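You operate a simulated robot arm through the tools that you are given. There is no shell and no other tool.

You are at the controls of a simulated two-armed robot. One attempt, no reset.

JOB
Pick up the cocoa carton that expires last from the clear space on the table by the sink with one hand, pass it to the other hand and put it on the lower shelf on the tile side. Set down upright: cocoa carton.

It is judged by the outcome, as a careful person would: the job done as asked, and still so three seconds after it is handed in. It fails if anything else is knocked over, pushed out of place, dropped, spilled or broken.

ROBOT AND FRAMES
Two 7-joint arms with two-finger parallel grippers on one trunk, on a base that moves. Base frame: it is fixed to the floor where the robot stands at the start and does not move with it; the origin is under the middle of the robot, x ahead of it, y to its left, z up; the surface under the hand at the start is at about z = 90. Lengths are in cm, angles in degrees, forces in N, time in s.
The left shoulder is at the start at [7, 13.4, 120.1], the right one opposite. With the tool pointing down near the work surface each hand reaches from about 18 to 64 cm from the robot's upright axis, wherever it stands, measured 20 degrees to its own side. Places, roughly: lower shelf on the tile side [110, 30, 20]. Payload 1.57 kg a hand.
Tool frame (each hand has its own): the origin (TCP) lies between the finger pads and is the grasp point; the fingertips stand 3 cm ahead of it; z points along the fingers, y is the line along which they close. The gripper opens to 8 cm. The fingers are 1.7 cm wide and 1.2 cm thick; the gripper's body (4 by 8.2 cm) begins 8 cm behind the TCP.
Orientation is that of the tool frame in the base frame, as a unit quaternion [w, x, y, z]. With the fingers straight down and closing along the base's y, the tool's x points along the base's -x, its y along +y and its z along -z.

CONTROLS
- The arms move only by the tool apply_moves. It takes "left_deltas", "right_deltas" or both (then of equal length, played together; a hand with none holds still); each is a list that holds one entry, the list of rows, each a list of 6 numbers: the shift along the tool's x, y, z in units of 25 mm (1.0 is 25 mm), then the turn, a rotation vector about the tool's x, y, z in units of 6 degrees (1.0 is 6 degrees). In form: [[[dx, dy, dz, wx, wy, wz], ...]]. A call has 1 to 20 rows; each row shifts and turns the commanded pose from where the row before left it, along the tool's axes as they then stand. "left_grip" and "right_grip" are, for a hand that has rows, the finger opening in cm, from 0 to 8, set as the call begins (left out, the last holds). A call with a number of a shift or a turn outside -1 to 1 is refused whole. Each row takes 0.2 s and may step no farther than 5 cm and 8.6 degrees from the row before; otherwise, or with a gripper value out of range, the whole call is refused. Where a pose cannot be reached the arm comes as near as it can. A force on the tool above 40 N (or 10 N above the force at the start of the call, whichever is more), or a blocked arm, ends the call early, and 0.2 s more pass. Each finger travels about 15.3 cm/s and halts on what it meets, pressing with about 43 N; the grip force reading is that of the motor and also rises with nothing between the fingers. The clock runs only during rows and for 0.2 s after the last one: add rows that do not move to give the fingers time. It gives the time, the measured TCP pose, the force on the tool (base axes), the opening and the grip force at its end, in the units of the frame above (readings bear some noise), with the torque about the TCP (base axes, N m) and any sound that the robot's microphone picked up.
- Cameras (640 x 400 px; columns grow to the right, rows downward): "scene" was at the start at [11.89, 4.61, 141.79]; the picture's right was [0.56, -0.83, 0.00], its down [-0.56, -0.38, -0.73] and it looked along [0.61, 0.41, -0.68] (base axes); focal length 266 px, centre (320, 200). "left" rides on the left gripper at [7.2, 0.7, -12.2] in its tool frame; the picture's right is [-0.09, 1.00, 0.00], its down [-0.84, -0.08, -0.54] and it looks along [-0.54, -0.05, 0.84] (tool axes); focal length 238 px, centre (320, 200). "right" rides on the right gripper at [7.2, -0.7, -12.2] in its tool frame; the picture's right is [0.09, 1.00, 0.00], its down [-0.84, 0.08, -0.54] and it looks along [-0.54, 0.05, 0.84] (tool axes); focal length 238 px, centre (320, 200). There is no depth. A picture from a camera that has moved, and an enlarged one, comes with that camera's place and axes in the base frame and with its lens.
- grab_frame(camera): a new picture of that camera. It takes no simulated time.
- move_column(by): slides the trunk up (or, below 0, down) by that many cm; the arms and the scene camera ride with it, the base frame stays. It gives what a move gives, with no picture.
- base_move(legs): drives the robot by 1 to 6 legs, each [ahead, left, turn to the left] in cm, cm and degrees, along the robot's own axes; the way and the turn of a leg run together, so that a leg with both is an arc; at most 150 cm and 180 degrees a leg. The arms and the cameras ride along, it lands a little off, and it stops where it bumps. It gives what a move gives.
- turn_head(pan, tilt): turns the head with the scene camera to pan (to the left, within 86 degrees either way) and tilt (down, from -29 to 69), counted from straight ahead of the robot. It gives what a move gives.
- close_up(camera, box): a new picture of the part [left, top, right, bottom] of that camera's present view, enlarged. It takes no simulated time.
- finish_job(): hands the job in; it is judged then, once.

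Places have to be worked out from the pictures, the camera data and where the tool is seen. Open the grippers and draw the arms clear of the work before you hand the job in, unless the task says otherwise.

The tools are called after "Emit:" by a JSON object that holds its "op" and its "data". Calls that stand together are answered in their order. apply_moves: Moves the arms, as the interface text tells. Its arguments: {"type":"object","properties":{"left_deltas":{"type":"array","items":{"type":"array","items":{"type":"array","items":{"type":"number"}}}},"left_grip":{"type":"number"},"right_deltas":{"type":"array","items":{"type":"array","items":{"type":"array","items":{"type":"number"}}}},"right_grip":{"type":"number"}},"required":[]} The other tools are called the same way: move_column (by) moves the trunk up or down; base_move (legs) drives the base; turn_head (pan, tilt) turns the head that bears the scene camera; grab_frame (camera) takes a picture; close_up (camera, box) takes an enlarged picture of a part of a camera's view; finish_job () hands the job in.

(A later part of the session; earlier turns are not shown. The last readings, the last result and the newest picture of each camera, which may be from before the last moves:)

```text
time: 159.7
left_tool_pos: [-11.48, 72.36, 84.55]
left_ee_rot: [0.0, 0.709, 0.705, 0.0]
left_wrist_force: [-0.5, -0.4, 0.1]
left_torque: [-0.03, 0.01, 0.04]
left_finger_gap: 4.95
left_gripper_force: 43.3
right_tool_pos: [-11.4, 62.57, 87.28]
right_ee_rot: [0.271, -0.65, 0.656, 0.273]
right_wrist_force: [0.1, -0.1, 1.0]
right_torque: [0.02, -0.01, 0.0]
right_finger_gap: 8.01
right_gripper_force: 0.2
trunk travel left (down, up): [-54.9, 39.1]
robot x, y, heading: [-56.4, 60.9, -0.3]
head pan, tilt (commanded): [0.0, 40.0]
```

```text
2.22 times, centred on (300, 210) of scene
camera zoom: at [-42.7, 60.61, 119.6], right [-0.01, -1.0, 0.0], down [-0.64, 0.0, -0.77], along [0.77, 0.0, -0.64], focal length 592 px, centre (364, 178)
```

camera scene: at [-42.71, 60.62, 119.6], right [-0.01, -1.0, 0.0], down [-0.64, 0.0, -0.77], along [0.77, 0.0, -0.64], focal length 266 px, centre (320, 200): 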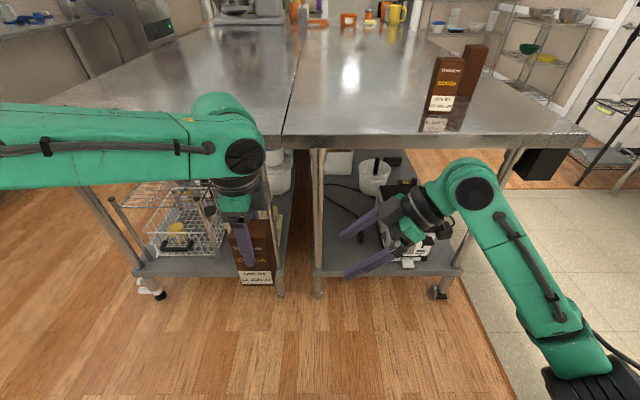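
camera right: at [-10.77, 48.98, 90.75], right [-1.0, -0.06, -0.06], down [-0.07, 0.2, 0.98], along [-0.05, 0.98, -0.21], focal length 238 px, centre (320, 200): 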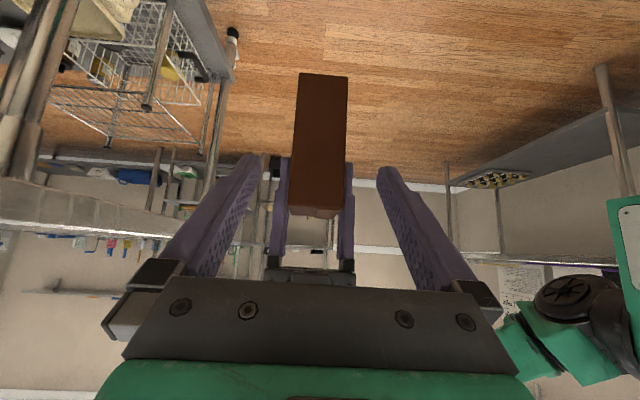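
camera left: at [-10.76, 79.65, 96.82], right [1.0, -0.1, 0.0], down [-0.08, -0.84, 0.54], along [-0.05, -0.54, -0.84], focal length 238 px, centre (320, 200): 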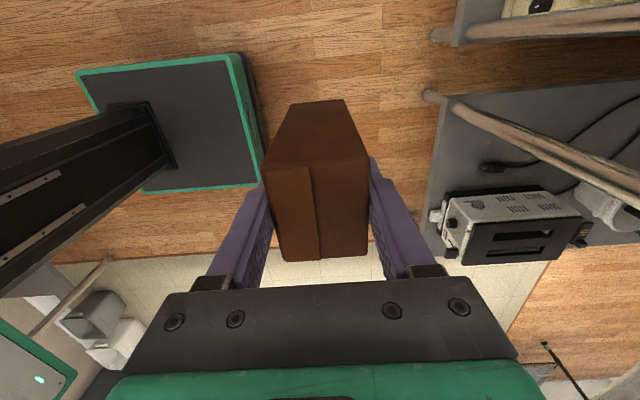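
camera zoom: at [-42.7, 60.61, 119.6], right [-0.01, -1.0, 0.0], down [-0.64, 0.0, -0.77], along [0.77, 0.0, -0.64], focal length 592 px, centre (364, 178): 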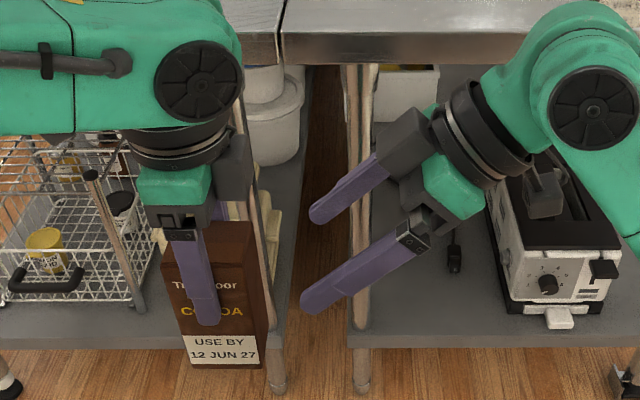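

Same picture as the first hand-over. I advance along the tool axis: 8.75 cm, then check.

Emit:
{"op": "apply_moves", "data": {"right_deltas": [[[0, 0, 0.5, 0, 0, 0], [0, 0, 0.5, 0, 0, 0], [0, 0, 0.5, 0, 0, 0], [0, 0, 0.5, 0, 0, 0], [0, 0, 0.5, 0, 0, 0], [0, 0, 0.5, 0, 0, 0], [0, 0, 0.5, 0, 0, 0], [0, 0, 0, 0, 0, 0]]]}}

Emit:
{"op": "close_up", "data": {"camera": "scene", "box": [180, 120, 420, 300]}}

Emit:
{"op": "grab_frame", "data": {"camera": "right"}}

```text
time: 161.5
left_tool_pos: [-11.46, 72.44, 84.53]
left_ee_rot: [0.0, 0.709, 0.705, 0.0]
left_wrist_force: [0.8, 0.2, 0.1]
left_torque: [-0.01, 0.02, -0.01]
left_finger_gap: 4.96
left_gripper_force: 43.2
right_tool_pos: [-11.56, 68.75, 81.11]
right_ee_rot: [0.271, -0.65, 0.655, 0.274]
right_wrist_force: [0.3, -0.3, 0.4]
right_torque: [0.02, 0.01, 0.04]
right_finger_gap: 8.01
right_gripper_force: 0.0
trunk travel left (down, up): [-54.9, 39.1]
robot x, y, heading: [-56.22, 60.98, -0.6]
head pan, tilt (commanded): [0.0, 40.0]
```

```text
2.22 times, centred on (300, 210) of scene
camera zoom: at [-42.71, 60.63, 119.6], right [-0.01, -1.0, 0.0], down [-0.64, 0.0, -0.77], along [0.77, 0.0, -0.64], focal length 592 px, centre (364, 178)
```

zoom: 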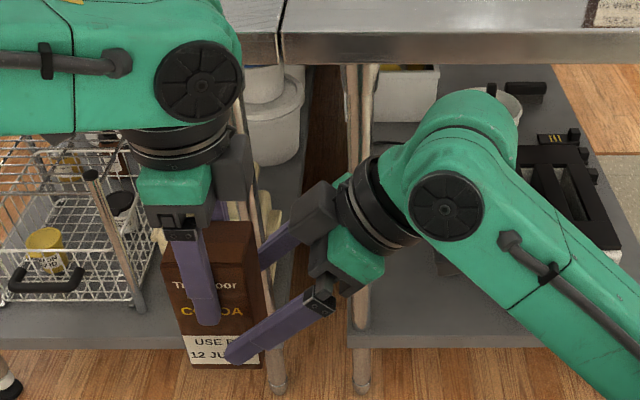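

```text
taken
camera right: at [-10.88, 55.23, 84.57], right [-1.0, -0.06, -0.06], down [-0.07, 0.2, 0.98], along [-0.05, 0.98, -0.21], focal length 238 px, centre (320, 200)
```

right: 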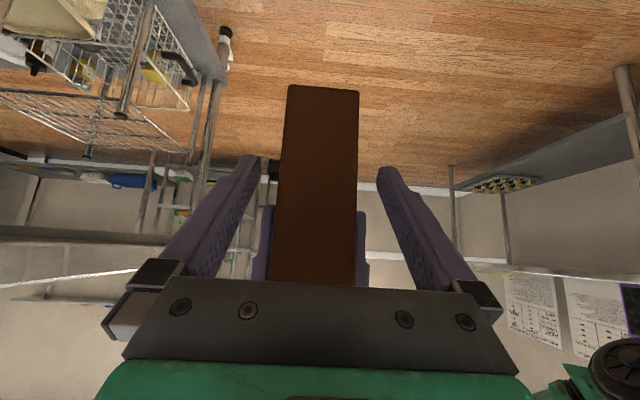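

Aligned and clear. I advance the last 4 cm and then close the right hand.

Emit:
{"op": "apply_moves", "data": {"right_deltas": [[[0, 0, 0.403, 0, 0, 0], [0, 0, 0.403, 0, 0, 0], [0, 0, 0.403, 0, 0, 0], [0, 0, 0.403, 0, 0, 0], [0, 0, 0, 0, 0, 0]]]}}

Emit:
{"op": "close_up", "data": {"camera": "scene", "box": [180, 120, 420, 300]}}

Emit:
{"op": "grab_frame", "data": {"camera": "right"}}

```text
time: 162.7
left_tool_pos: [-11.56, 72.39, 84.48]
left_ee_rot: [0.001, 0.709, 0.705, 0.0]
left_wrist_force: [-1.1, 0.1, -0.6]
left_torque: [-0.03, 0.01, -0.01]
left_finger_gap: 4.92
left_gripper_force: 43.1
right_tool_pos: [-11.73, 71.69, 78.37]
right_ee_rot: [0.271, -0.65, 0.655, 0.273]
right_wrist_force: [0.0, -0.9, 0.8]
right_torque: [0.01, -0.03, -0.01]
right_finger_gap: 8.02
right_gripper_force: 0.1
trunk travel left (down, up): [-54.9, 39.1]
robot x, y, heading: [-56.02, 60.82, -0.4]
head pan, tilt (commanded): [0.0, 40.0]
```

```text
2.22 times, centred on (300, 210) of scene
camera zoom: at [-42.71, 60.63, 119.6], right [-0.01, -1.0, 0.0], down [-0.64, 0.0, -0.77], along [0.77, 0.0, -0.64], focal length 592 px, centre (364, 178)
```

zoom: 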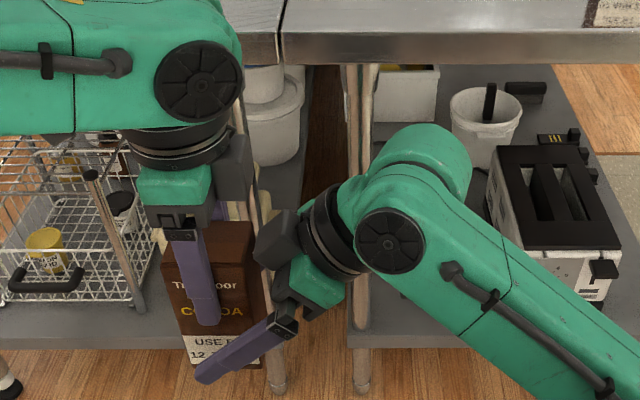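

```text
taken
camera right: at [-10.9, 58.06, 81.85], right [-1.0, -0.06, -0.06], down [-0.07, 0.2, 0.98], along [-0.05, 0.98, -0.21], focal length 238 px, centre (320, 200)
```

right: 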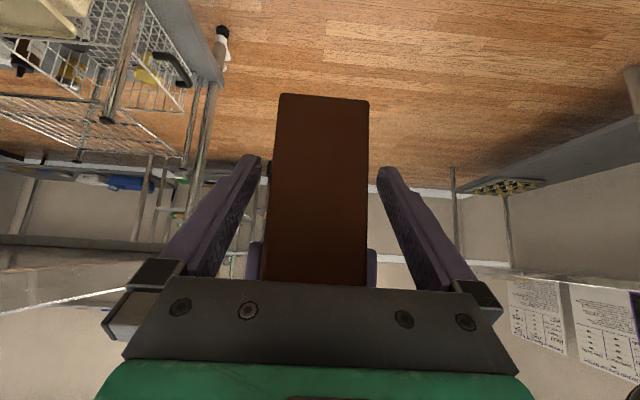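

The right hand sits about 0.15 cm off toward −x; I correct that and close it on the carton.

Emit:
{"op": "apply_moves", "data": {"right_deltas": [[[0, -0.06, 0, 0, 0, 0], [0, 0, 0, 0, 0, 0]]]}}

Emit:
{"op": "apply_moves", "data": {"right_deltas": [[[0, 0, 0, 0, 0, 0], [0, 0, 0, 0, 0, 0], [0, 0, 0, 0, 0, 0], [0, 0, 0, 0, 0, 0]]], "right_grip": 2}}

```text
time: 163.3
left_tool_pos: [-11.51, 72.42, 84.56]
left_ee_rot: [0.0, 0.709, 0.705, 0.001]
left_wrist_force: [0.7, -0.4, 0.0]
left_torque: [0.03, -0.01, 0.0]
left_finger_gap: 4.96
left_gripper_force: 43.0
right_tool_pos: [-11.5, 71.66, 78.39]
right_ee_rot: [0.27, -0.65, 0.655, 0.274]
right_wrist_force: [0.1, -0.2, 0.1]
right_torque: [-0.03, -0.01, -0.02]
right_finger_gap: 8.03
right_gripper_force: 0.0
trunk travel left (down, up): [-54.9, 39.1]
robot x, y, heading: [-56.09, 60.62, -0.4]
head pan, tilt (commanded): [0.0, 40.0]
```

```text
time: 164.3
left_tool_pos: [-11.51, 72.53, 84.48]
left_ee_rot: [0.0, 0.709, 0.706, -0.001]
left_wrist_force: [3.1, -1.7, 0.3]
left_torque: [0.06, 0.83, 0.63]
left_finger_gap: 4.96
left_gripper_force: 42.7
right_tool_pos: [-11.51, 71.67, 78.42]
right_ee_rot: [0.271, -0.65, 0.655, 0.273]
right_wrist_force: [-3.9, -0.1, -0.1]
right_torque: [-0.15, -1.04, -0.62]
right_finger_gap: 4.96
right_gripper_force: 42.9
trunk travel left (down, up): [-54.9, 39.1]
robot x, y, heading: [-56.18, 60.6, -0.4]
head pan, tilt (commanded): [0.0, 40.0]
```

Both hands hold with only 3–4 N of strain. I open the left hand and check.

Emit:
{"op": "apply_moves", "data": {"left_deltas": [[[0, 0, 0, 0, 0, 0], [0, 0, 0, 0, 0, 0], [0, 0, 0, 0, 0, 0]]], "left_grip": 8}}

Emit:
{"op": "close_up", "data": {"camera": "scene", "box": [180, 120, 420, 300]}}

Emit:
{"op": "grab_frame", "data": {"camera": "right"}}

```text
time: 165.1
left_tool_pos: [-11.54, 72.39, 84.48]
left_ee_rot: [0.0, 0.709, 0.705, 0.0]
left_wrist_force: [0.2, 0.8, -0.2]
left_torque: [0.0, 0.0, -0.05]
left_finger_gap: 8.0
left_gripper_force: 0.0
right_tool_pos: [-11.64, 71.74, 78.41]
right_ee_rot: [0.27, -0.651, 0.655, 0.274]
right_wrist_force: [-0.8, 0.2, 0.2]
right_torque: [-0.01, -0.03, -0.01]
right_finger_gap: 4.97
right_gripper_force: 43.3
trunk travel left (down, up): [-54.9, 39.1]
robot x, y, heading: [-56.38, 61.27, -0.5]
head pan, tilt (commanded): [0.0, 40.0]
```

```text
2.22 times, centred on (300, 210) of scene
camera zoom: at [-42.7, 60.64, 119.6], right [-0.01, -1.0, 0.0], down [-0.64, 0.0, -0.77], along [0.77, 0.0, -0.64], focal length 592 px, centre (364, 178)
```

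zoom: 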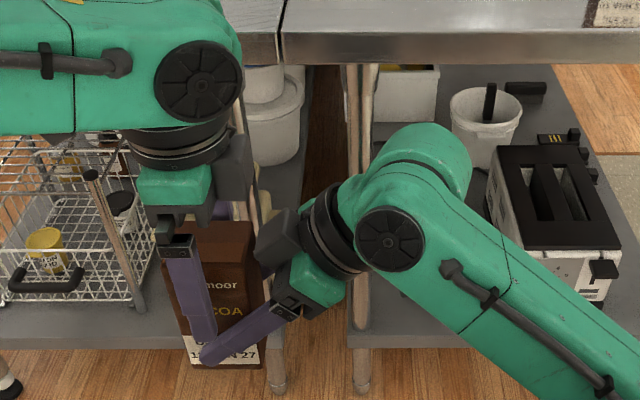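

```text
taken
camera right: at [-10.77, 58.04, 81.83], right [-1.0, -0.06, -0.06], down [-0.07, 0.2, 0.98], along [-0.05, 0.98, -0.21], focal length 238 px, centre (320, 200)
```

right: 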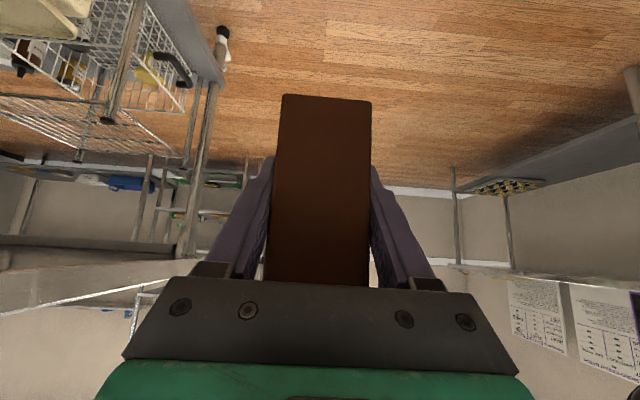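

The right hand holds it alone, upright. I withdraw the left hand up and to the left.

Emit:
{"op": "apply_moves", "data": {"left_deltas": [[[0, 0, -0.5, 0, 0, 0], [0, 0, -0.7, 0, 0, 0], [0, 0, -0.7, 0, 0, 0], [0.4, 0, -0.6, 0, 0, 0], [0.8, 0, -0.3, 0, 0, 0], [0.9, 0, 0, 0, 0, 0], [0.9, 0, 0, 0, 0, 0], [0.9, 0, 0, 0, 0, 0], [0.9, -0.3, 0, 0, 0, 0], [0.9, -0.5, 0, 0, 0, 0], [0.9, -0.8, 0, 0, 0, 0], [0.8, -0.9, 0, 0, 0, 0], [0.6, -0.9, 0, 0, 0, 0], [0.3, -0.9, 0, 0, 0, 0], [0, -0.9, 0, 0, 0, 0], [0, 0, 0, 0, 0, 0]]]}}

Emit:
{"op": "grab_frame", "data": {"camera": "scene"}}

```text
time: 168.5
left_tool_pos: [-24.31, 93.21, 91.51]
left_ee_rot: [-0.001, 0.71, 0.704, -0.001]
left_wrist_force: [-0.2, 0.7, -0.4]
left_torque: [-0.02, 0.03, 0.03]
left_finger_gap: 8.01
left_gripper_force: 0.2
right_tool_pos: [-11.45, 71.8, 78.36]
right_ee_rot: [0.27, -0.65, 0.656, 0.274]
right_wrist_force: [-0.6, 0.5, 0.6]
right_torque: [-0.05, 0.04, 0.03]
right_finger_gap: 4.96
right_gripper_force: 42.7
trunk travel left (down, up): [-54.9, 39.1]
robot x, y, heading: [-56.61, 61.0, -0.1]
head pan, tilt (commanded): [0.0, 40.0]
```

```text
taken
camera scene: at [-42.65, 60.69, 119.59], right [-0.01, -1.0, 0.0], down [-0.64, 0.0, -0.77], along [0.77, -0.01, -0.64], focal length 266 px, centre (320, 200)
```

scene: 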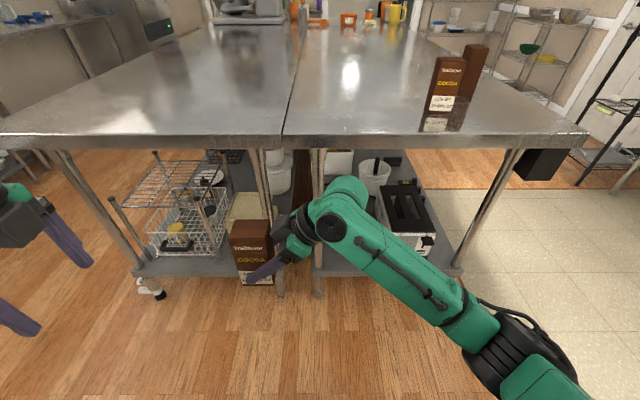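

Now I repeat the proven preparation: swing the right hand to the right, then yaw it −90° to point forward at 45° with the carton upright.

Emit:
{"op": "apply_moves", "data": {"right_deltas": [[[0.13, 0.03, -0.785, 0, 0, 0], [0.13, 0.03, -0.785, 0, 0, 0], [0.13, 0.03, -0.785, 0, 0, 0], [0.13, 0.03, -0.785, 0, 0, 0], [0.13, 0.03, -0.785, 0, 0, 0], [0.13, 0.03, -0.785, 0, 0, 0], [0.13, 0.03, -0.785, 0, 0, 0], [0.13, 0.03, -0.785, 0, 0, 0], [0.13, 0.03, -0.785, 0, 0, 0], [0.13, 0.03, -0.785, 0, 0, 0], [0.13, 0.03, -0.785, 0, 0, 0], [0.13, 0.03, -0.785, 0, 0, 0], [0.13, 0.03, -0.785, 0, 0, 0], [0, 0, 0, 0, 0, 0]]]}}

Emit:
{"op": "grab_frame", "data": {"camera": "scene"}}

```text
time: 171.5
left_tool_pos: [-24.28, 93.28, 91.39]
left_ee_rot: [0.0, 0.709, 0.705, 0.0]
left_wrist_force: [-0.1, -0.2, -0.6]
left_torque: [0.02, -0.02, 0.01]
left_finger_gap: 7.99
left_gripper_force: 0.1
right_tool_pos: [-12.43, 50.73, 93.27]
right_ee_rot: [0.27, -0.651, 0.654, 0.274]
right_wrist_force: [0.1, -0.2, -2.4]
right_torque: [-0.02, 0.01, -0.01]
right_finger_gap: 4.96
right_gripper_force: 42.6
trunk travel left (down, up): [-54.9, 39.1]
robot x, y, heading: [-56.28, 60.73, -0.6]
head pan, tilt (commanded): [0.0, 40.0]
```

```text
taken
camera scene: at [-42.7, 60.65, 119.6], right [-0.01, -1.0, 0.0], down [-0.64, 0.0, -0.77], along [0.77, 0.0, -0.64], focal length 266 px, centre (320, 200)
```

scene: 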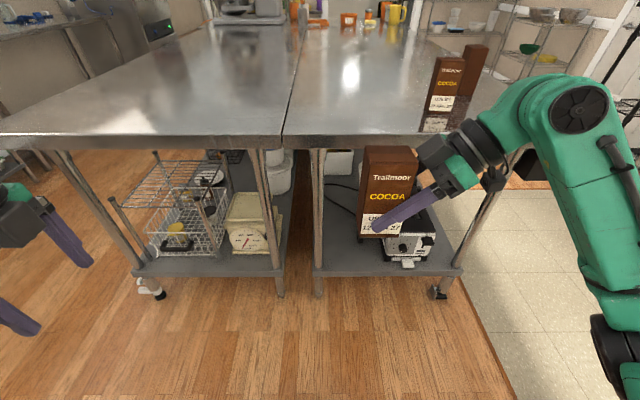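

The carton is upright and held well. Now the −90° yaw about the vertical.

Emit:
{"op": "apply_moves", "data": {"right_deltas": [[[0, 0, 0, 0.7071, 0, 0.7071], [0, 0, 0, 0.7071, 0, 0.7071], [0, 0, 0, 0.7071, 0, 0.7071], [0, 0, 0, 0.7071, 0, 0.7071], [0, 0, 0, 0.7071, 0, 0.7071], [0, 0, 0, 0.7071, 0, 0.7071], [0, 0, 0, 0.7071, 0, 0.7071], [0, 0, 0, 0.7071, 0, 0.7071], [0, 0, 0, 0.7071, 0, 0.7071], [0, 0, 0, 0.7071, 0, 0.7071], [0, 0, 0, 0.7071, 0, 0.7071], [0, 0, 0, 0.7071, 0, 0.7071], [0, 0, 0, 0.7071, 0, 0.7071], [0, 0, 0, 0.7071, 0, 0.7071], [0, 0, 0, 0.7071, 0, 0.7071], [0, 0, 0, 0, 0, 0]]]}}

Emit:
{"op": "grab_frame", "data": {"camera": "scene"}}

Emit:
{"op": "grab_frame", "data": {"camera": "right"}}

```text
time: 174.9
left_tool_pos: [-24.44, 93.13, 91.51]
left_ee_rot: [0.0, 0.708, 0.706, 0.001]
left_wrist_force: [0.3, -0.3, -0.3]
left_torque: [0.02, 0.04, 0.01]
left_finger_gap: 7.99
left_gripper_force: 0.0
right_tool_pos: [-12.53, 50.56, 93.28]
right_ee_rot: [0.38, 0.003, 0.925, 0.002]
right_wrist_force: [-0.1, -0.7, -2.1]
right_torque: [0.01, 0.02, -0.04]
right_finger_gap: 4.98
right_gripper_force: 43.7
trunk travel left (down, up): [-54.9, 39.1]
robot x, y, heading: [-56.31, 60.79, -0.5]
head pan, tilt (commanded): [0.0, 40.0]
```

```text
taken
camera scene: at [-42.71, 60.61, 119.6], right [-0.01, -1.0, 0.0], down [-0.64, 0.0, -0.77], along [0.77, 0.0, -0.64], focal length 266 px, centre (320, 200)
```

scene: 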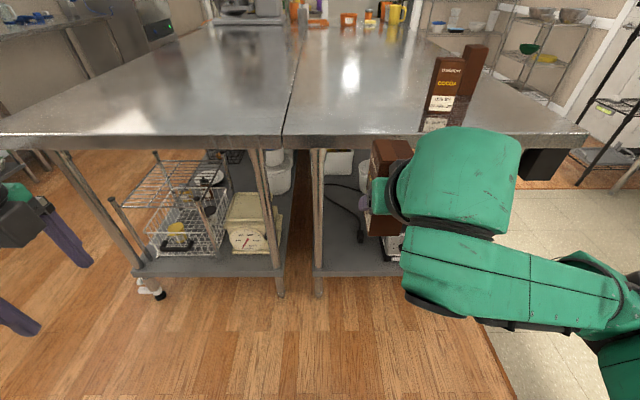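

```text
taken
camera right: at [-26.01, 50.09, 96.9], right [-0.06, 1.0, -0.06], down [0.22, 0.07, 0.97], along [0.97, 0.05, -0.22], focal length 238 px, centre (320, 200)
```

right: 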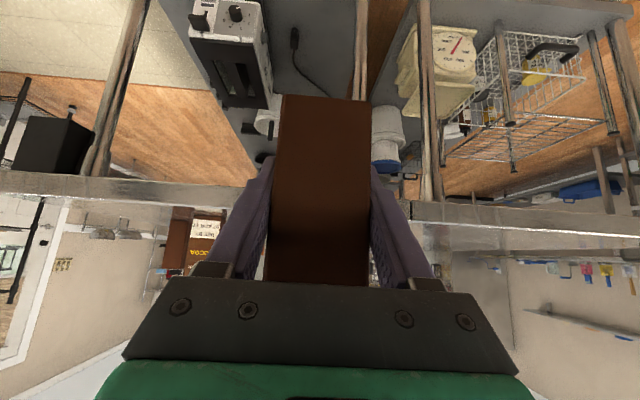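

The carton is upright, pointing forward. I pull the left hand back 8 cm for clearance, then lower the trunk fully in two moves over free floor.

Emit:
{"op": "apply_moves", "data": {"left_deltas": [[[0, -0.64, 0, 0, 0, 0], [0, -0.64, 0, 0, 0, 0], [0, -0.64, 0, 0, 0, 0], [0, -0.64, 0, 0, 0, 0], [0, -0.64, 0, 0, 0, 0], [0, 0, 0, 0, 0, 0]]]}}

Emit:
{"op": "move_column", "data": {"by": -40}}

Emit:
{"op": "move_column", "data": {"by": -14.4}}

Emit:
{"op": "turn_head", "data": {"pan": -10, "tilt": 30}}

Emit:
{"op": "grab_frame", "data": {"camera": "scene"}}

Emit:
{"op": "grab_frame", "data": {"camera": "right"}}

```text
time: 176.3
left_tool_pos: [-32.27, 93.31, 91.5]
left_ee_rot: [0.0, 0.709, 0.705, 0.0]
left_wrist_force: [-0.2, 0.2, 0.2]
left_torque: [0.0, 0.0, 0.01]
left_finger_gap: 7.99
left_gripper_force: 0.1
right_tool_pos: [-12.35, 50.7, 93.28]
right_ee_rot: [0.38, 0.003, 0.925, 0.001]
right_wrist_force: [1.0, 0.5, -1.3]
right_torque: [-0.02, 0.01, 0.0]
right_finger_gap: 4.97
right_gripper_force: 43.0
trunk travel left (down, up): [-54.9, 39.1]
robot x, y, heading: [-56.5, 60.94, -0.3]
head pan, tilt (commanded): [0.0, 40.0]
```

```text
time: 180.1
left_tool_pos: [-32.36, 93.29, 51.6]
left_ee_rot: [0.001, 0.71, 0.705, 0.0]
left_wrist_force: [-0.5, -0.2, 0.1]
left_torque: [0.01, 0.0, -0.01]
left_finger_gap: 7.98
left_gripper_force: 0.1
right_tool_pos: [-12.32, 50.62, 53.41]
right_ee_rot: [0.379, 0.003, 0.926, 0.002]
right_wrist_force: [-0.4, 0.0, -2.5]
right_torque: [0.01, -0.01, -0.01]
right_finger_gap: 4.98
right_gripper_force: 43.1
trunk travel left (down, up): [-14.9, 79.1]
robot x, y, heading: [-56.72, 60.81, -0.4]
head pan, tilt (commanded): [0.0, 40.0]
```

```text
time: 181.8
left_tool_pos: [-32.33, 93.39, 37.14]
left_ee_rot: [0.001, 0.709, 0.705, 0.001]
left_wrist_force: [-0.8, 0.6, 0.2]
left_torque: [-0.03, 0.01, 0.01]
left_finger_gap: 8.0
left_gripper_force: 0.0
right_tool_pos: [-12.41, 50.56, 38.9]
right_ee_rot: [0.379, 0.003, 0.926, 0.002]
right_wrist_force: [0.1, 0.1, -2.3]
right_torque: [0.0, -0.01, 0.0]
right_finger_gap: 4.96
right_gripper_force: 42.9
trunk travel left (down, up): [-0.5, 93.5]
robot x, y, heading: [-56.48, 60.7, -0.3]
head pan, tilt (commanded): [0.0, 40.0]
```

```text
time: 182.5
left_tool_pos: [-32.33, 93.26, 37.11]
left_ee_rot: [0.001, 0.708, 0.706, 0.0]
left_wrist_force: [0.2, 0.1, -0.5]
left_torque: [0.0, 0.06, -0.01]
left_finger_gap: 7.98
left_gripper_force: 0.0
right_tool_pos: [-12.47, 50.7, 38.97]
right_ee_rot: [0.38, 0.003, 0.925, 0.001]
right_wrist_force: [-0.5, -0.5, -1.8]
right_torque: [-0.01, 0.02, 0.02]
right_finger_gap: 4.99
right_gripper_force: 43.1
trunk travel left (down, up): [-0.5, 93.5]
robot x, y, heading: [-56.28, 60.91, -0.5]
head pan, tilt (commanded): [-10.0, 30.0]
```

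```text
taken
camera scene: at [-42.34, 59.06, 66.73], right [-0.18, -0.98, 0.0], down [-0.49, 0.09, -0.87], along [0.85, -0.16, -0.5], focal length 266 px, centre (320, 200)
```

scene: 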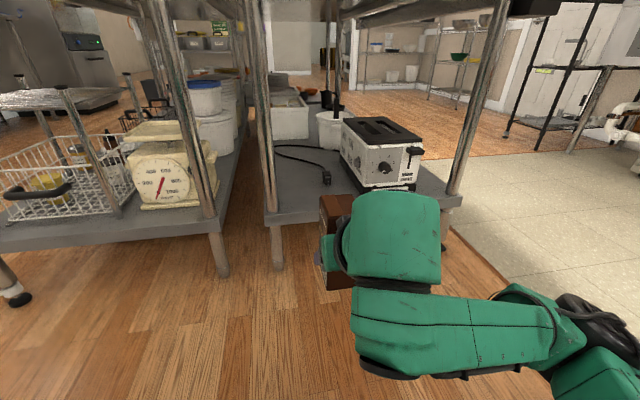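

```text
taken
camera right: at [-26.04, 50.1, 42.52], right [-0.06, 1.0, -0.06], down [0.22, 0.07, 0.97], along [0.97, 0.05, -0.22], focal length 238 px, centre (320, 200)
```

right: 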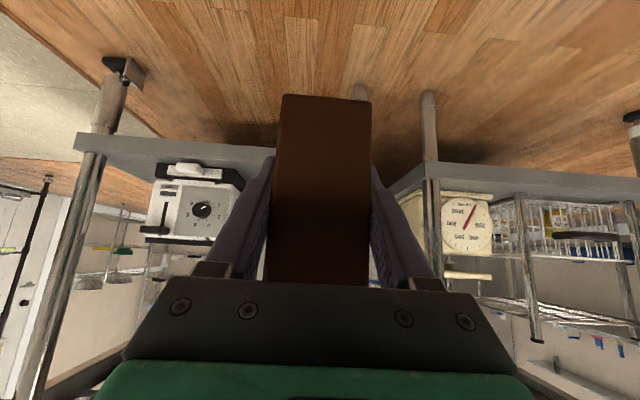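

All clear. I drive ahead 20 cm with a small heading correction, then look.

Emit:
{"op": "base_move", "data": {"legs": [[20, 0, 0.4]]}}

Emit:
{"op": "grab_frame", "data": {"camera": "scene"}}

Emit:
{"op": "grab_frame", "data": {"camera": "right"}}

```text
time: 184.1
left_tool_pos: [-12.28, 93.35, 37.21]
left_ee_rot: [0.002, 0.707, 0.708, 0.0]
left_wrist_force: [0.3, -0.3, 0.1]
left_torque: [-0.03, -0.01, 0.03]
left_finger_gap: 8.01
left_gripper_force: 0.1
right_tool_pos: [7.82, 50.89, 38.86]
right_ee_rot: [0.38, -0.001, 0.925, 0.003]
right_wrist_force: [0.5, 0.4, -1.9]
right_torque: [0.02, 0.05, -0.01]
right_finger_gap: 4.98
right_gripper_force: 42.8
trunk travel left (down, up): [-0.5, 93.5]
robot x, y, heading: [-36.41, 61.14, 0.2]
head pan, tilt (commanded): [-10.0, 30.0]
```

```text
taken
camera scene: at [-22.1, 59.09, 66.73], right [-0.17, -0.98, 0.0], down [-0.49, 0.09, -0.87], along [0.85, -0.15, -0.5], focal length 266 px, centre (320, 200)
```

scene: 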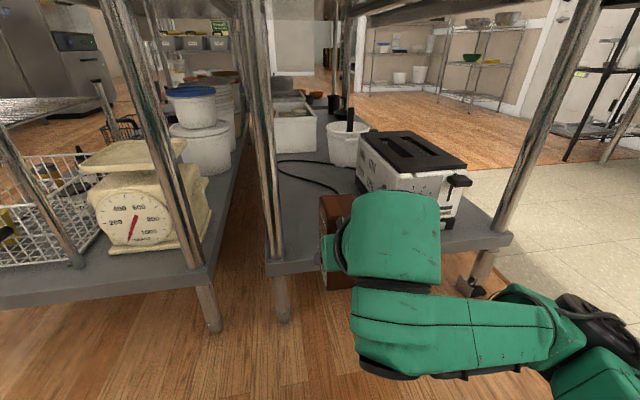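

```text
taken
camera right: at [-5.74, 50.25, 42.52], right [-0.07, 1.0, -0.06], down [0.21, 0.07, 0.97], along [0.97, 0.05, -0.22], focal length 238 px, centre (320, 200)
```

right: 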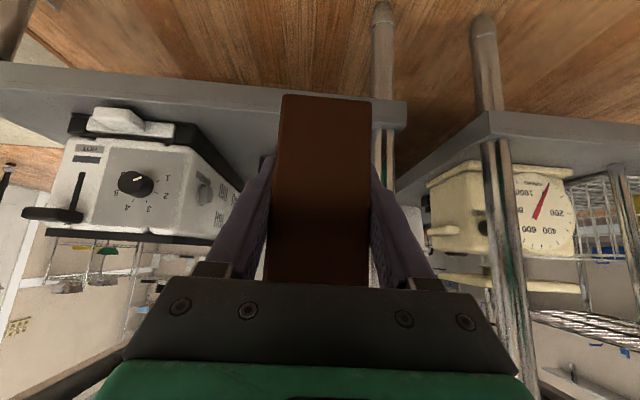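

Lined up between toaster and leg. I drive ahead the remaining 18.7 cm; the carton's bottom (z≈35) clears the shelf.

Emit:
{"op": "base_move", "data": {"legs": [[18.7, 0, -0.1]]}}

Emit:
{"op": "grab_frame", "data": {"camera": "scene"}}

Emit:
{"op": "grab_frame", "data": {"camera": "right"}}

```text
time: 185.7
left_tool_pos: [6.69, 93.33, 37.2]
left_ee_rot: [0.001, 0.707, 0.707, 0.0]
left_wrist_force: [0.3, -0.6, 0.3]
left_torque: [0.0, -0.04, -0.06]
left_finger_gap: 8.0
left_gripper_force: 0.0
right_tool_pos: [26.81, 50.85, 38.92]
right_ee_rot: [0.379, -0.002, 0.925, 0.004]
right_wrist_force: [0.1, 0.1, -2.5]
right_torque: [-0.02, 0.02, -0.02]
right_finger_gap: 5.0
right_gripper_force: 42.6
trunk travel left (down, up): [-0.5, 93.5]
robot x, y, heading: [-17.46, 60.75, -0.1]
head pan, tilt (commanded): [-10.0, 30.0]
```

```text
taken
camera scene: at [-3.21, 59.07, 66.73], right [-0.17, -0.98, 0.0], down [-0.49, 0.09, -0.87], along [0.85, -0.15, -0.5], focal length 266 px, centre (320, 200)
```

scene: 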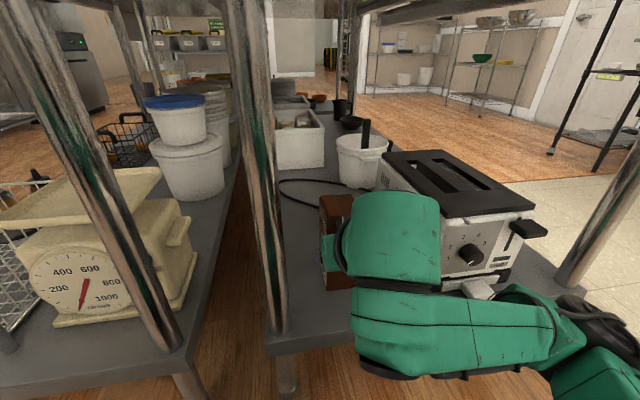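

```text
taken
camera right: at [13.14, 50.21, 42.51], right [-0.07, 1.0, -0.06], down [0.21, 0.07, 0.97], along [0.97, 0.05, -0.22], focal length 238 px, centre (320, 200)
```

right: 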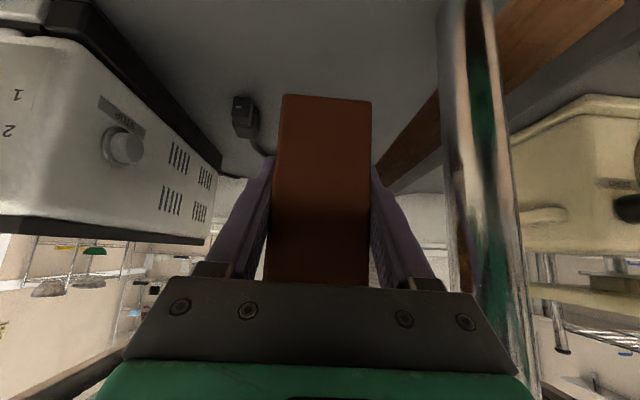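

Good alignment (TCP y≈50.9). I extend the arm 10.2 cm forward at this height, as in the first placement.

Emit:
{"op": "apply_moves", "data": {"right_deltas": [[[-0.412, 0, 0.412, 0, 0, 0], [-0.412, 0, 0.412, 0, 0, 0], [-0.412, 0, 0.412, 0, 0, 0], [-0.412, 0, 0.412, 0, 0, 0], [-0.412, 0, 0.412, 0, 0, 0], [-0.412, 0, 0.412, 0, 0, 0], [-0.412, 0, 0.412, 0, 0, 0], [0, 0, 0, 0, 0, 0]]]}}

Emit:
{"op": "grab_frame", "data": {"camera": "scene"}}

Emit:
{"op": "grab_frame", "data": {"camera": "right"}}

```text
time: 187.5
left_tool_pos: [6.61, 93.43, 37.13]
left_ee_rot: [0.002, 0.707, 0.707, 0.0]
left_wrist_force: [0.0, 0.2, 0.3]
left_torque: [0.0, 0.0, 0.03]
left_finger_gap: 7.99
left_gripper_force: 0.1
right_tool_pos: [36.92, 50.88, 38.88]
right_ee_rot: [0.379, 0.0, 0.925, 0.003]
right_wrist_force: [0.6, -0.8, -1.8]
right_torque: [-0.01, 0.03, -0.01]
right_finger_gap: 4.99
right_gripper_force: 43.1
trunk travel left (down, up): [-0.5, 93.5]
robot x, y, heading: [-17.14, 60.95, 0.0]
head pan, tilt (commanded): [-10.0, 30.0]
```

```text
taken
camera scene: at [-3.2, 59.08, 66.73], right [-0.17, -0.98, 0.0], down [-0.49, 0.09, -0.87], along [0.85, -0.15, -0.5], focal length 266 px, centre (320, 200)
```

scene: 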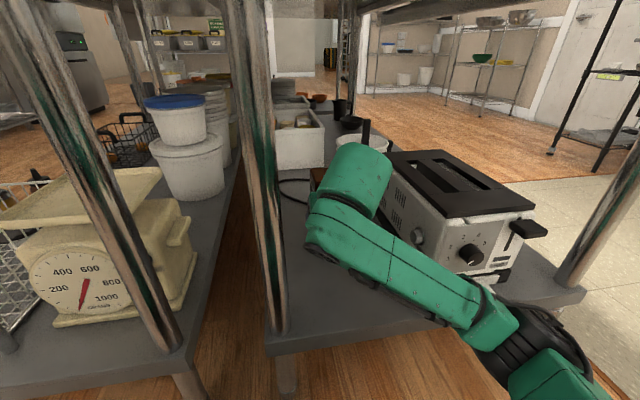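

```text
taken
camera right: at [23.36, 50.16, 42.53], right [-0.07, 1.0, -0.06], down [0.21, 0.07, 0.97], along [0.97, 0.05, -0.22], focal length 238 px, centre (320, 200)
```

right: 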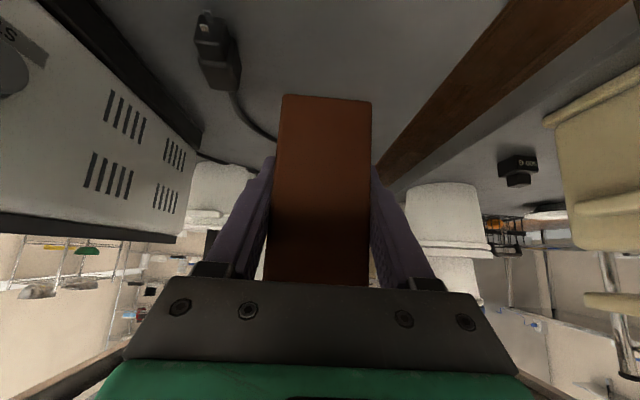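

Same picture as the first placement, all clear. I lower 8.3 cm to about 2.5 cm above contact.

Emit:
{"op": "apply_moves", "data": {"right_deltas": [[[0.39, 0, 0.39, 0, 0, 0], [0.39, 0, 0.39, 0, 0, 0], [0.39, 0, 0.39, 0, 0, 0], [0.39, 0, 0.39, 0, 0, 0], [0.39, 0, 0.39, 0, 0, 0], [0.39, 0, 0.39, 0, 0, 0], [0, 0, 0, 0, 0, 0]]]}}

Emit:
{"op": "grab_frame", "data": {"camera": "scene"}}

Emit:
{"op": "grab_frame", "data": {"camera": "right"}}

```text
time: 189.1
left_tool_pos: [6.65, 93.44, 37.2]
left_ee_rot: [0.001, 0.707, 0.707, 0.001]
left_wrist_force: [-0.1, 0.4, 0.5]
left_torque: [-0.01, 0.0, -0.03]
left_finger_gap: 8.01
left_gripper_force: 0.1
right_tool_pos: [36.85, 50.8, 30.42]
right_ee_rot: [0.379, -0.001, 0.925, 0.003]
right_wrist_force: [0.0, 0.4, -3.1]
right_torque: [-0.01, 0.02, -0.02]
right_finger_gap: 4.95
right_gripper_force: 43.1
trunk travel left (down, up): [-0.5, 93.5]
robot x, y, heading: [-16.89, 60.82, 0.1]
head pan, tilt (commanded): [-10.0, 30.0]
```

```text
taken
camera scene: at [-3.2, 59.07, 66.73], right [-0.17, -0.98, 0.0], down [-0.49, 0.09, -0.87], along [0.85, -0.15, -0.5], focal length 266 px, centre (320, 200)
```

scene: 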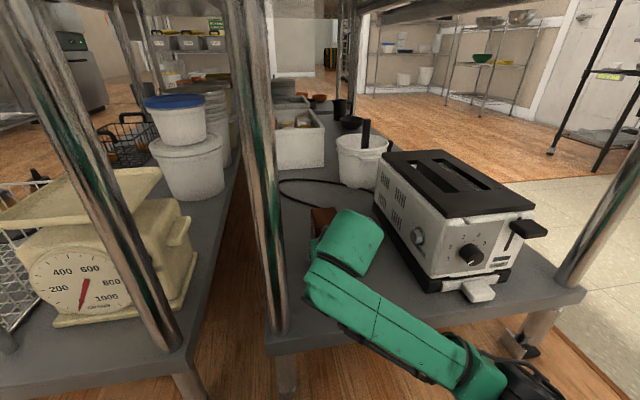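

```text
taken
camera right: at [23.26, 50.23, 34.09], right [-0.07, 1.0, -0.06], down [0.22, 0.07, 0.97], along [0.97, 0.05, -0.22], focal length 238 px, centre (320, 200)
```

right: 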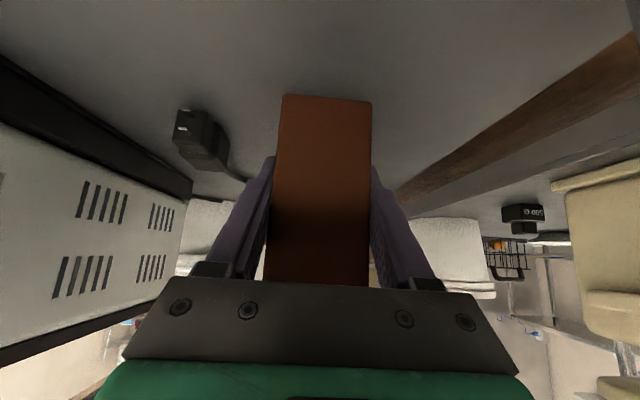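

The carton's lower edge shows slightly lower in the hand than the first time (about 4.5 cm below the TCP). I lower in small steps with force readings: first 1 cm.

Emit:
{"op": "apply_moves", "data": {"right_deltas": [[[0.0707, 0, 0.0707, 0, 0, 0], [0.0707, 0, 0.0707, 0, 0, 0], [0.0707, 0, 0.0707, 0, 0, 0], [0.0707, 0, 0.0707, 0, 0, 0], [0, 0, 0, 0, 0, 0]]]}}

```text
time: 190.3
left_tool_pos: [6.57, 93.35, 37.27]
left_ee_rot: [0.001, 0.707, 0.707, -0.001]
left_wrist_force: [0.4, 0.3, 0.5]
left_torque: [0.02, 0.05, 0.01]
left_finger_gap: 8.02
left_gripper_force: 0.0
right_tool_pos: [36.86, 51.02, 29.7]
right_ee_rot: [0.379, -0.001, 0.925, 0.003]
right_wrist_force: [-0.5, -0.7, -1.9]
right_torque: [-0.04, 0.02, 0.01]
right_finger_gap: 4.98
right_gripper_force: 42.6
trunk travel left (down, up): [-0.5, 93.5]
robot x, y, heading: [-17.1, 60.36, -0.1]
head pan, tilt (commanded): [-10.0, 30.0]
```

No contact yet (z≈29.6). I lower another 0.5 cm.

Emit:
{"op": "apply_moves", "data": {"right_deltas": [[[0.0707, 0, 0.0707, 0, 0, 0], [0.0707, 0, 0.0707, 0, 0, 0], [0, 0, 0, 0, 0, 0]]]}}

```text
time: 191.1
left_tool_pos: [6.54, 93.44, 37.21]
left_ee_rot: [0.001, 0.706, 0.708, 0.0]
left_wrist_force: [0.6, 0.3, 0.1]
left_torque: [0.01, -0.01, -0.01]
left_finger_gap: 7.98
left_gripper_force: 0.1
right_tool_pos: [36.88, 50.99, 28.96]
right_ee_rot: [0.379, 0.0, 0.925, 0.002]
right_wrist_force: [0.0, 0.4, -2.5]
right_torque: [-0.01, 0.0, -0.01]
right_finger_gap: 4.97
right_gripper_force: 43.3
trunk travel left (down, up): [-0.5, 93.5]
robot x, y, heading: [-16.83, 60.56, 0.2]
head pan, tilt (commanded): [-10.0, 30.0]
```

Still hanging free (−2.5 N). Another 0.3 cm.

Emit:
{"op": "apply_moves", "data": {"right_deltas": [[[0.0425, 0, 0.0425, 0, 0, 0], [0.0425, 0, 0.0425, 0, 0, 0], [0, 0, 0, 0, 0, 0]]]}}

```text
time: 191.9
left_tool_pos: [6.54, 93.36, 37.2]
left_ee_rot: [0.002, 0.708, 0.707, 0.0]
left_wrist_force: [-0.2, 0.1, -0.4]
left_torque: [-0.02, -0.02, -0.05]
left_finger_gap: 8.0
left_gripper_force: 0.0
right_tool_pos: [36.9, 50.81, 28.85]
right_ee_rot: [0.38, -0.001, 0.925, 0.003]
right_wrist_force: [0.6, 1.4, 0.8]
right_torque: [-0.06, -0.15, 0.05]
right_finger_gap: 4.99
right_gripper_force: 43.2
trunk travel left (down, up): [-0.5, 93.5]
robot x, y, heading: [-17.11, 60.71, -0.2]
head pan, tilt (commanded): [-10.0, 30.0]
```

The force went from −2.5 to +0.8 N: the carton is touching. I lower 0.15 cm more for firm contact.

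Emit:
{"op": "apply_moves", "data": {"right_deltas": [[[0.0425, 0, 0.0425, 0, 0, 0], [0, 0, 0, 0, 0, 0]]]}}

Emit:
{"op": "grab_frame", "data": {"camera": "right"}}

```text
time: 192.5
left_tool_pos: [6.6, 93.39, 37.29]
left_ee_rot: [0.002, 0.706, 0.708, 0.001]
left_wrist_force: [0.0, -0.3, 0.1]
left_torque: [0.0, 0.02, 0.02]
left_finger_gap: 8.02
left_gripper_force: 0.0
right_tool_pos: [36.87, 50.87, 28.74]
right_ee_rot: [0.382, -0.001, 0.924, 0.003]
right_wrist_force: [-1.1, 0.8, 10.2]
right_torque: [-0.27, -0.35, -0.01]
right_finger_gap: 4.98
right_gripper_force: 43.3
trunk travel left (down, up): [-0.5, 93.5]
robot x, y, heading: [-17.0, 60.45, 0.0]
head pan, tilt (commanded): [-10.0, 30.0]
```

```text
taken
camera right: at [23.27, 50.29, 32.31], right [-0.07, 1.0, -0.06], down [0.21, 0.07, 0.97], along [0.98, 0.05, -0.21], focal length 238 px, centre (320, 200)
```

right: 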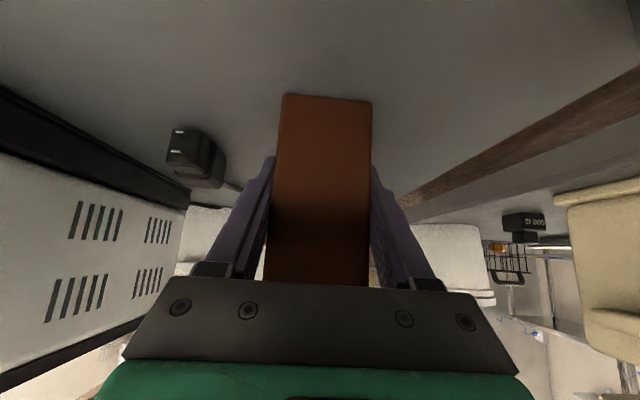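

Firm contact at 10 N (far edge first, a slight tilt that will settle on release). I ease up slightly to lighten the load before opening.

Emit:
{"op": "apply_moves", "data": {"right_deltas": [[[-0.03, 0, -0.03, 0, 0, 0], [0, 0, 0, 0, 0, 0]]]}}

```text
time: 193.1
left_tool_pos: [6.49, 93.41, 37.27]
left_ee_rot: [0.002, 0.707, 0.707, 0.0]
left_wrist_force: [0.0, 0.4, 0.5]
left_torque: [-0.04, 0.03, 0.0]
left_finger_gap: 7.98
left_gripper_force: 0.1
right_tool_pos: [36.86, 50.95, 28.78]
right_ee_rot: [0.381, 0.0, 0.925, 0.002]
right_wrist_force: [3.5, -0.4, 9.0]
right_torque: [-0.28, -0.65, 0.09]
right_finger_gap: 4.98
right_gripper_force: 42.6
trunk travel left (down, up): [-0.5, 93.5]
robot x, y, heading: [-17.07, 60.88, -0.1]
head pan, tilt (commanded): [-10.0, 30.0]
```

Still 9 N; I ease another 0.1 cm.

Emit:
{"op": "apply_moves", "data": {"right_deltas": [[[-0.028, 0, -0.028, 0, 0, 0], [0, 0, 0, 0, 0, 0]]]}}

```text
time: 193.7
left_tool_pos: [6.63, 93.5, 37.27]
left_ee_rot: [0.002, 0.707, 0.707, 0.0]
left_wrist_force: [0.7, -0.3, -0.4]
left_torque: [0.01, -0.04, 0.01]
left_finger_gap: 7.99
left_gripper_force: 0.1
right_tool_pos: [36.88, 50.94, 28.75]
right_ee_rot: [0.38, 0.0, 0.925, 0.002]
right_wrist_force: [1.9, 0.5, 8.7]
right_torque: [-0.29, -0.48, 0.06]
right_finger_gap: 4.97
right_gripper_force: 42.9
trunk travel left (down, up): [-0.5, 93.5]
robot x, y, heading: [-16.95, 60.64, -0.2]
head pan, tilt (commanded): [-10.0, 30.0]
```

I ease 0.15 cm more.

Emit:
{"op": "apply_moves", "data": {"right_deltas": [[[-0.0425, 0, -0.0425, 0, 0, 0], [0, 0, 0, 0, 0, 0]]]}}

```text
time: 194.3
left_tool_pos: [6.57, 93.32, 37.13]
left_ee_rot: [0.001, 0.707, 0.707, 0.001]
left_wrist_force: [-0.3, -0.2, -0.8]
left_torque: [-0.01, 0.0, -0.01]
left_finger_gap: 7.98
left_gripper_force: 0.0
right_tool_pos: [36.89, 50.9, 28.9]
right_ee_rot: [0.379, 0.0, 0.925, 0.002]
right_wrist_force: [-0.2, 0.4, 1.2]
right_torque: [-0.13, -0.15, 0.01]
right_finger_gap: 4.97
right_gripper_force: 43.2
trunk travel left (down, up): [-0.5, 93.5]
robot x, y, heading: [-16.93, 60.52, 0.0]
head pan, tilt (commanded): [-10.0, 30.0]
```

About 1 N net, so the carton's weight rests on the shelf. I open the right hand.

Emit:
{"op": "apply_moves", "data": {"right_deltas": [[[0, 0, 0, 0, 0, 0], [0, 0, 0, 0, 0, 0], [0, 0, 0, 0, 0, 0], [0, 0, 0, 0, 0, 0]]], "right_grip": 8}}

Emit:
{"op": "grab_frame", "data": {"camera": "right"}}

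Emit:
{"op": "close_up", "data": {"camera": "scene", "box": [260, 180, 420, 300]}}

```text
time: 195.3
left_tool_pos: [6.64, 93.38, 37.13]
left_ee_rot: [0.002, 0.707, 0.707, 0.0]
left_wrist_force: [-0.2, 0.2, -0.2]
left_torque: [-0.01, -0.01, -0.02]
left_finger_gap: 8.0
left_gripper_force: 0.0
right_tool_pos: [36.74, 50.91, 28.96]
right_ee_rot: [0.38, 0.001, 0.925, 0.002]
right_wrist_force: [-0.7, -0.1, 0.3]
right_torque: [0.01, 0.03, 0.01]
right_finger_gap: 7.99
right_gripper_force: 0.0
trunk travel left (down, up): [-0.5, 93.5]
robot x, y, heading: [-17.24, 60.63, 0.3]
head pan, tilt (commanded): [-10.0, 30.0]
```

```text
taken
camera right: at [23.26, 50.27, 32.49], right [-0.07, 1.0, -0.06], down [0.21, 0.07, 0.97], along [0.97, 0.05, -0.22], focal length 238 px, centre (320, 200)
```

right: 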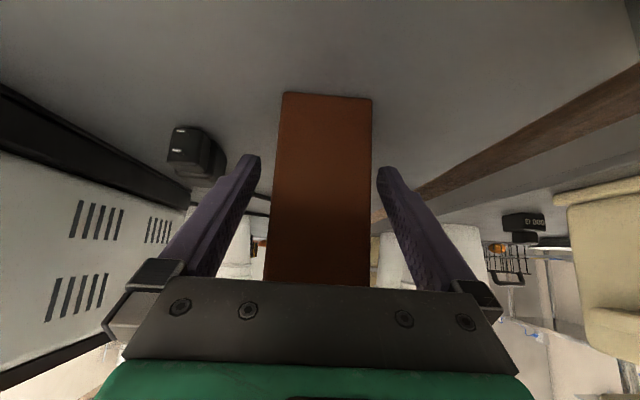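

```text
3.33 times, centred on (340, 240) of scene
camera zoom: at [-3.22, 59.08, 66.74], right [-0.17, -0.98, 0.0], down [-0.49, 0.09, -0.87], along [0.85, -0.15, -0.5], focal length 888 px, centre (253, 67)
```

zoom: 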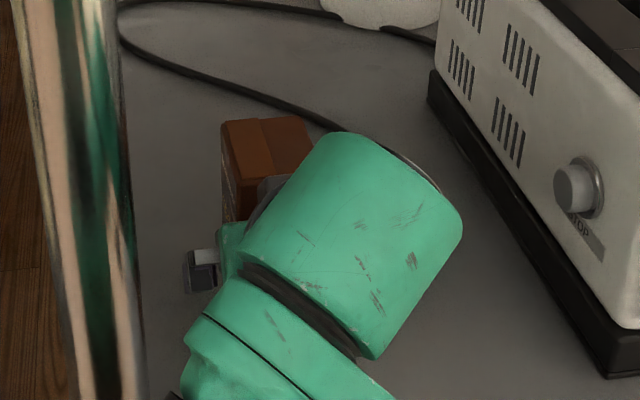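

The carton stands free, centred between the open fingers. This time I withdraw with the base only: straight back 30 cm, arms still.

Emit:
{"op": "base_move", "data": {"legs": [[-30, 0, 0]]}}

Emit:
{"op": "grab_frame", "data": {"camera": "right"}}

Emit:
{"op": "grab_frame", "data": {"camera": "scene"}}

```text
time: 197.3
left_tool_pos: [-23.8, 93.48, 37.17]
left_ee_rot: [0.001, 0.705, 0.709, 0.001]
left_wrist_force: [0.4, -0.1, 0.5]
left_torque: [0.02, -0.03, -0.03]
left_finger_gap: 7.99
left_gripper_force: 0.0
right_tool_pos: [6.83, 51.16, 28.99]
right_ee_rot: [0.379, -0.004, 0.925, 0.004]
right_wrist_force: [0.9, 0.5, -0.4]
right_torque: [-0.04, -0.02, -0.03]
right_finger_gap: 8.01
right_gripper_force: 0.2
trunk travel left (down, up): [-0.5, 93.5]
robot x, y, heading: [-47.42, 60.44, 0.5]
head pan, tilt (commanded): [-10.0, 30.0]
```

```text
taken
camera right: at [-6.79, 50.48, 32.49], right [-0.08, 1.0, -0.06], down [0.21, 0.07, 0.97], along [0.97, 0.06, -0.22], focal length 238 px, centre (320, 200)
```

right: 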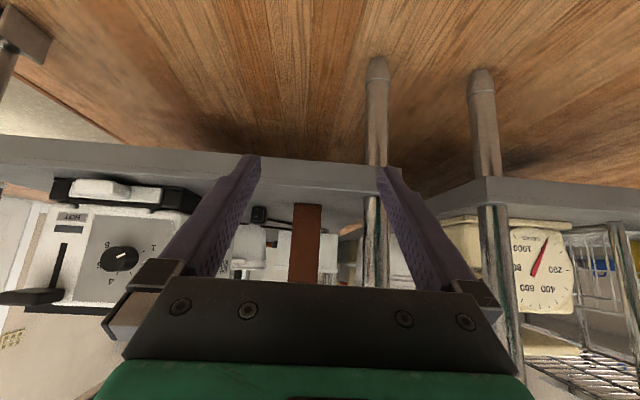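

```text
taken
camera scene: at [-33.34, 59.09, 66.74], right [-0.17, -0.99, 0.0], down [-0.49, 0.08, -0.87], along [0.85, -0.14, -0.5], focal length 266 px, centre (320, 200)
```

scene: 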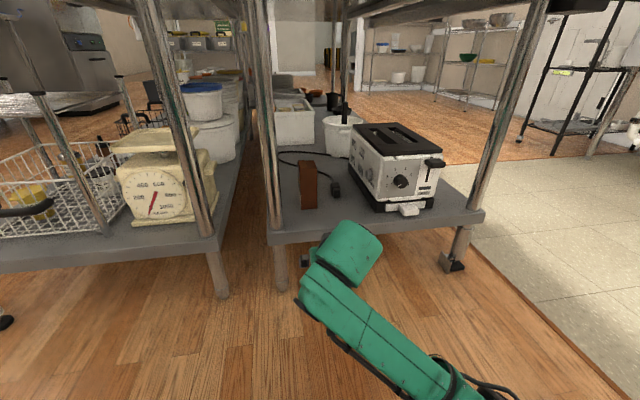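

The carton is standing upright on the tile-side lower shelf, and the hand is out. I zoom to confirm.

Emit:
{"op": "close_up", "data": {"camera": "scene", "box": [250, 110, 490, 270]}}

Emit:
{"op": "close_up", "data": {"camera": "scene", "box": [270, 140, 350, 220]}}

```text
2.50 times, centred on (370, 190) of scene
camera zoom: at [-33.34, 59.09, 66.74], right [-0.17, -0.99, 0.0], down [-0.49, 0.08, -0.87], along [0.85, -0.14, -0.5], focal length 666 px, centre (195, 225)
```

zoom: 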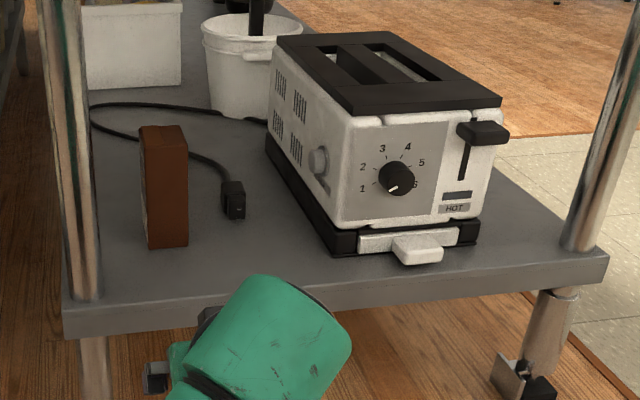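

```text
5.00 times, centred on (310, 180) of scene
camera zoom: at [-33.34, 59.09, 66.74], right [-0.17, -0.99, 0.0], down [-0.49, 0.08, -0.87], along [0.85, -0.14, -0.5], focal length 1332 px, centre (370, 300)
```

zoom: 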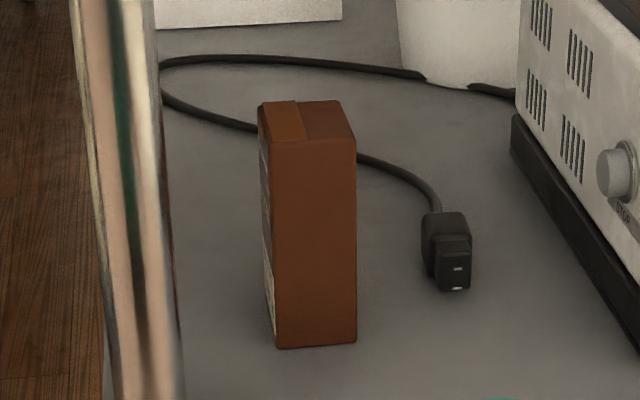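

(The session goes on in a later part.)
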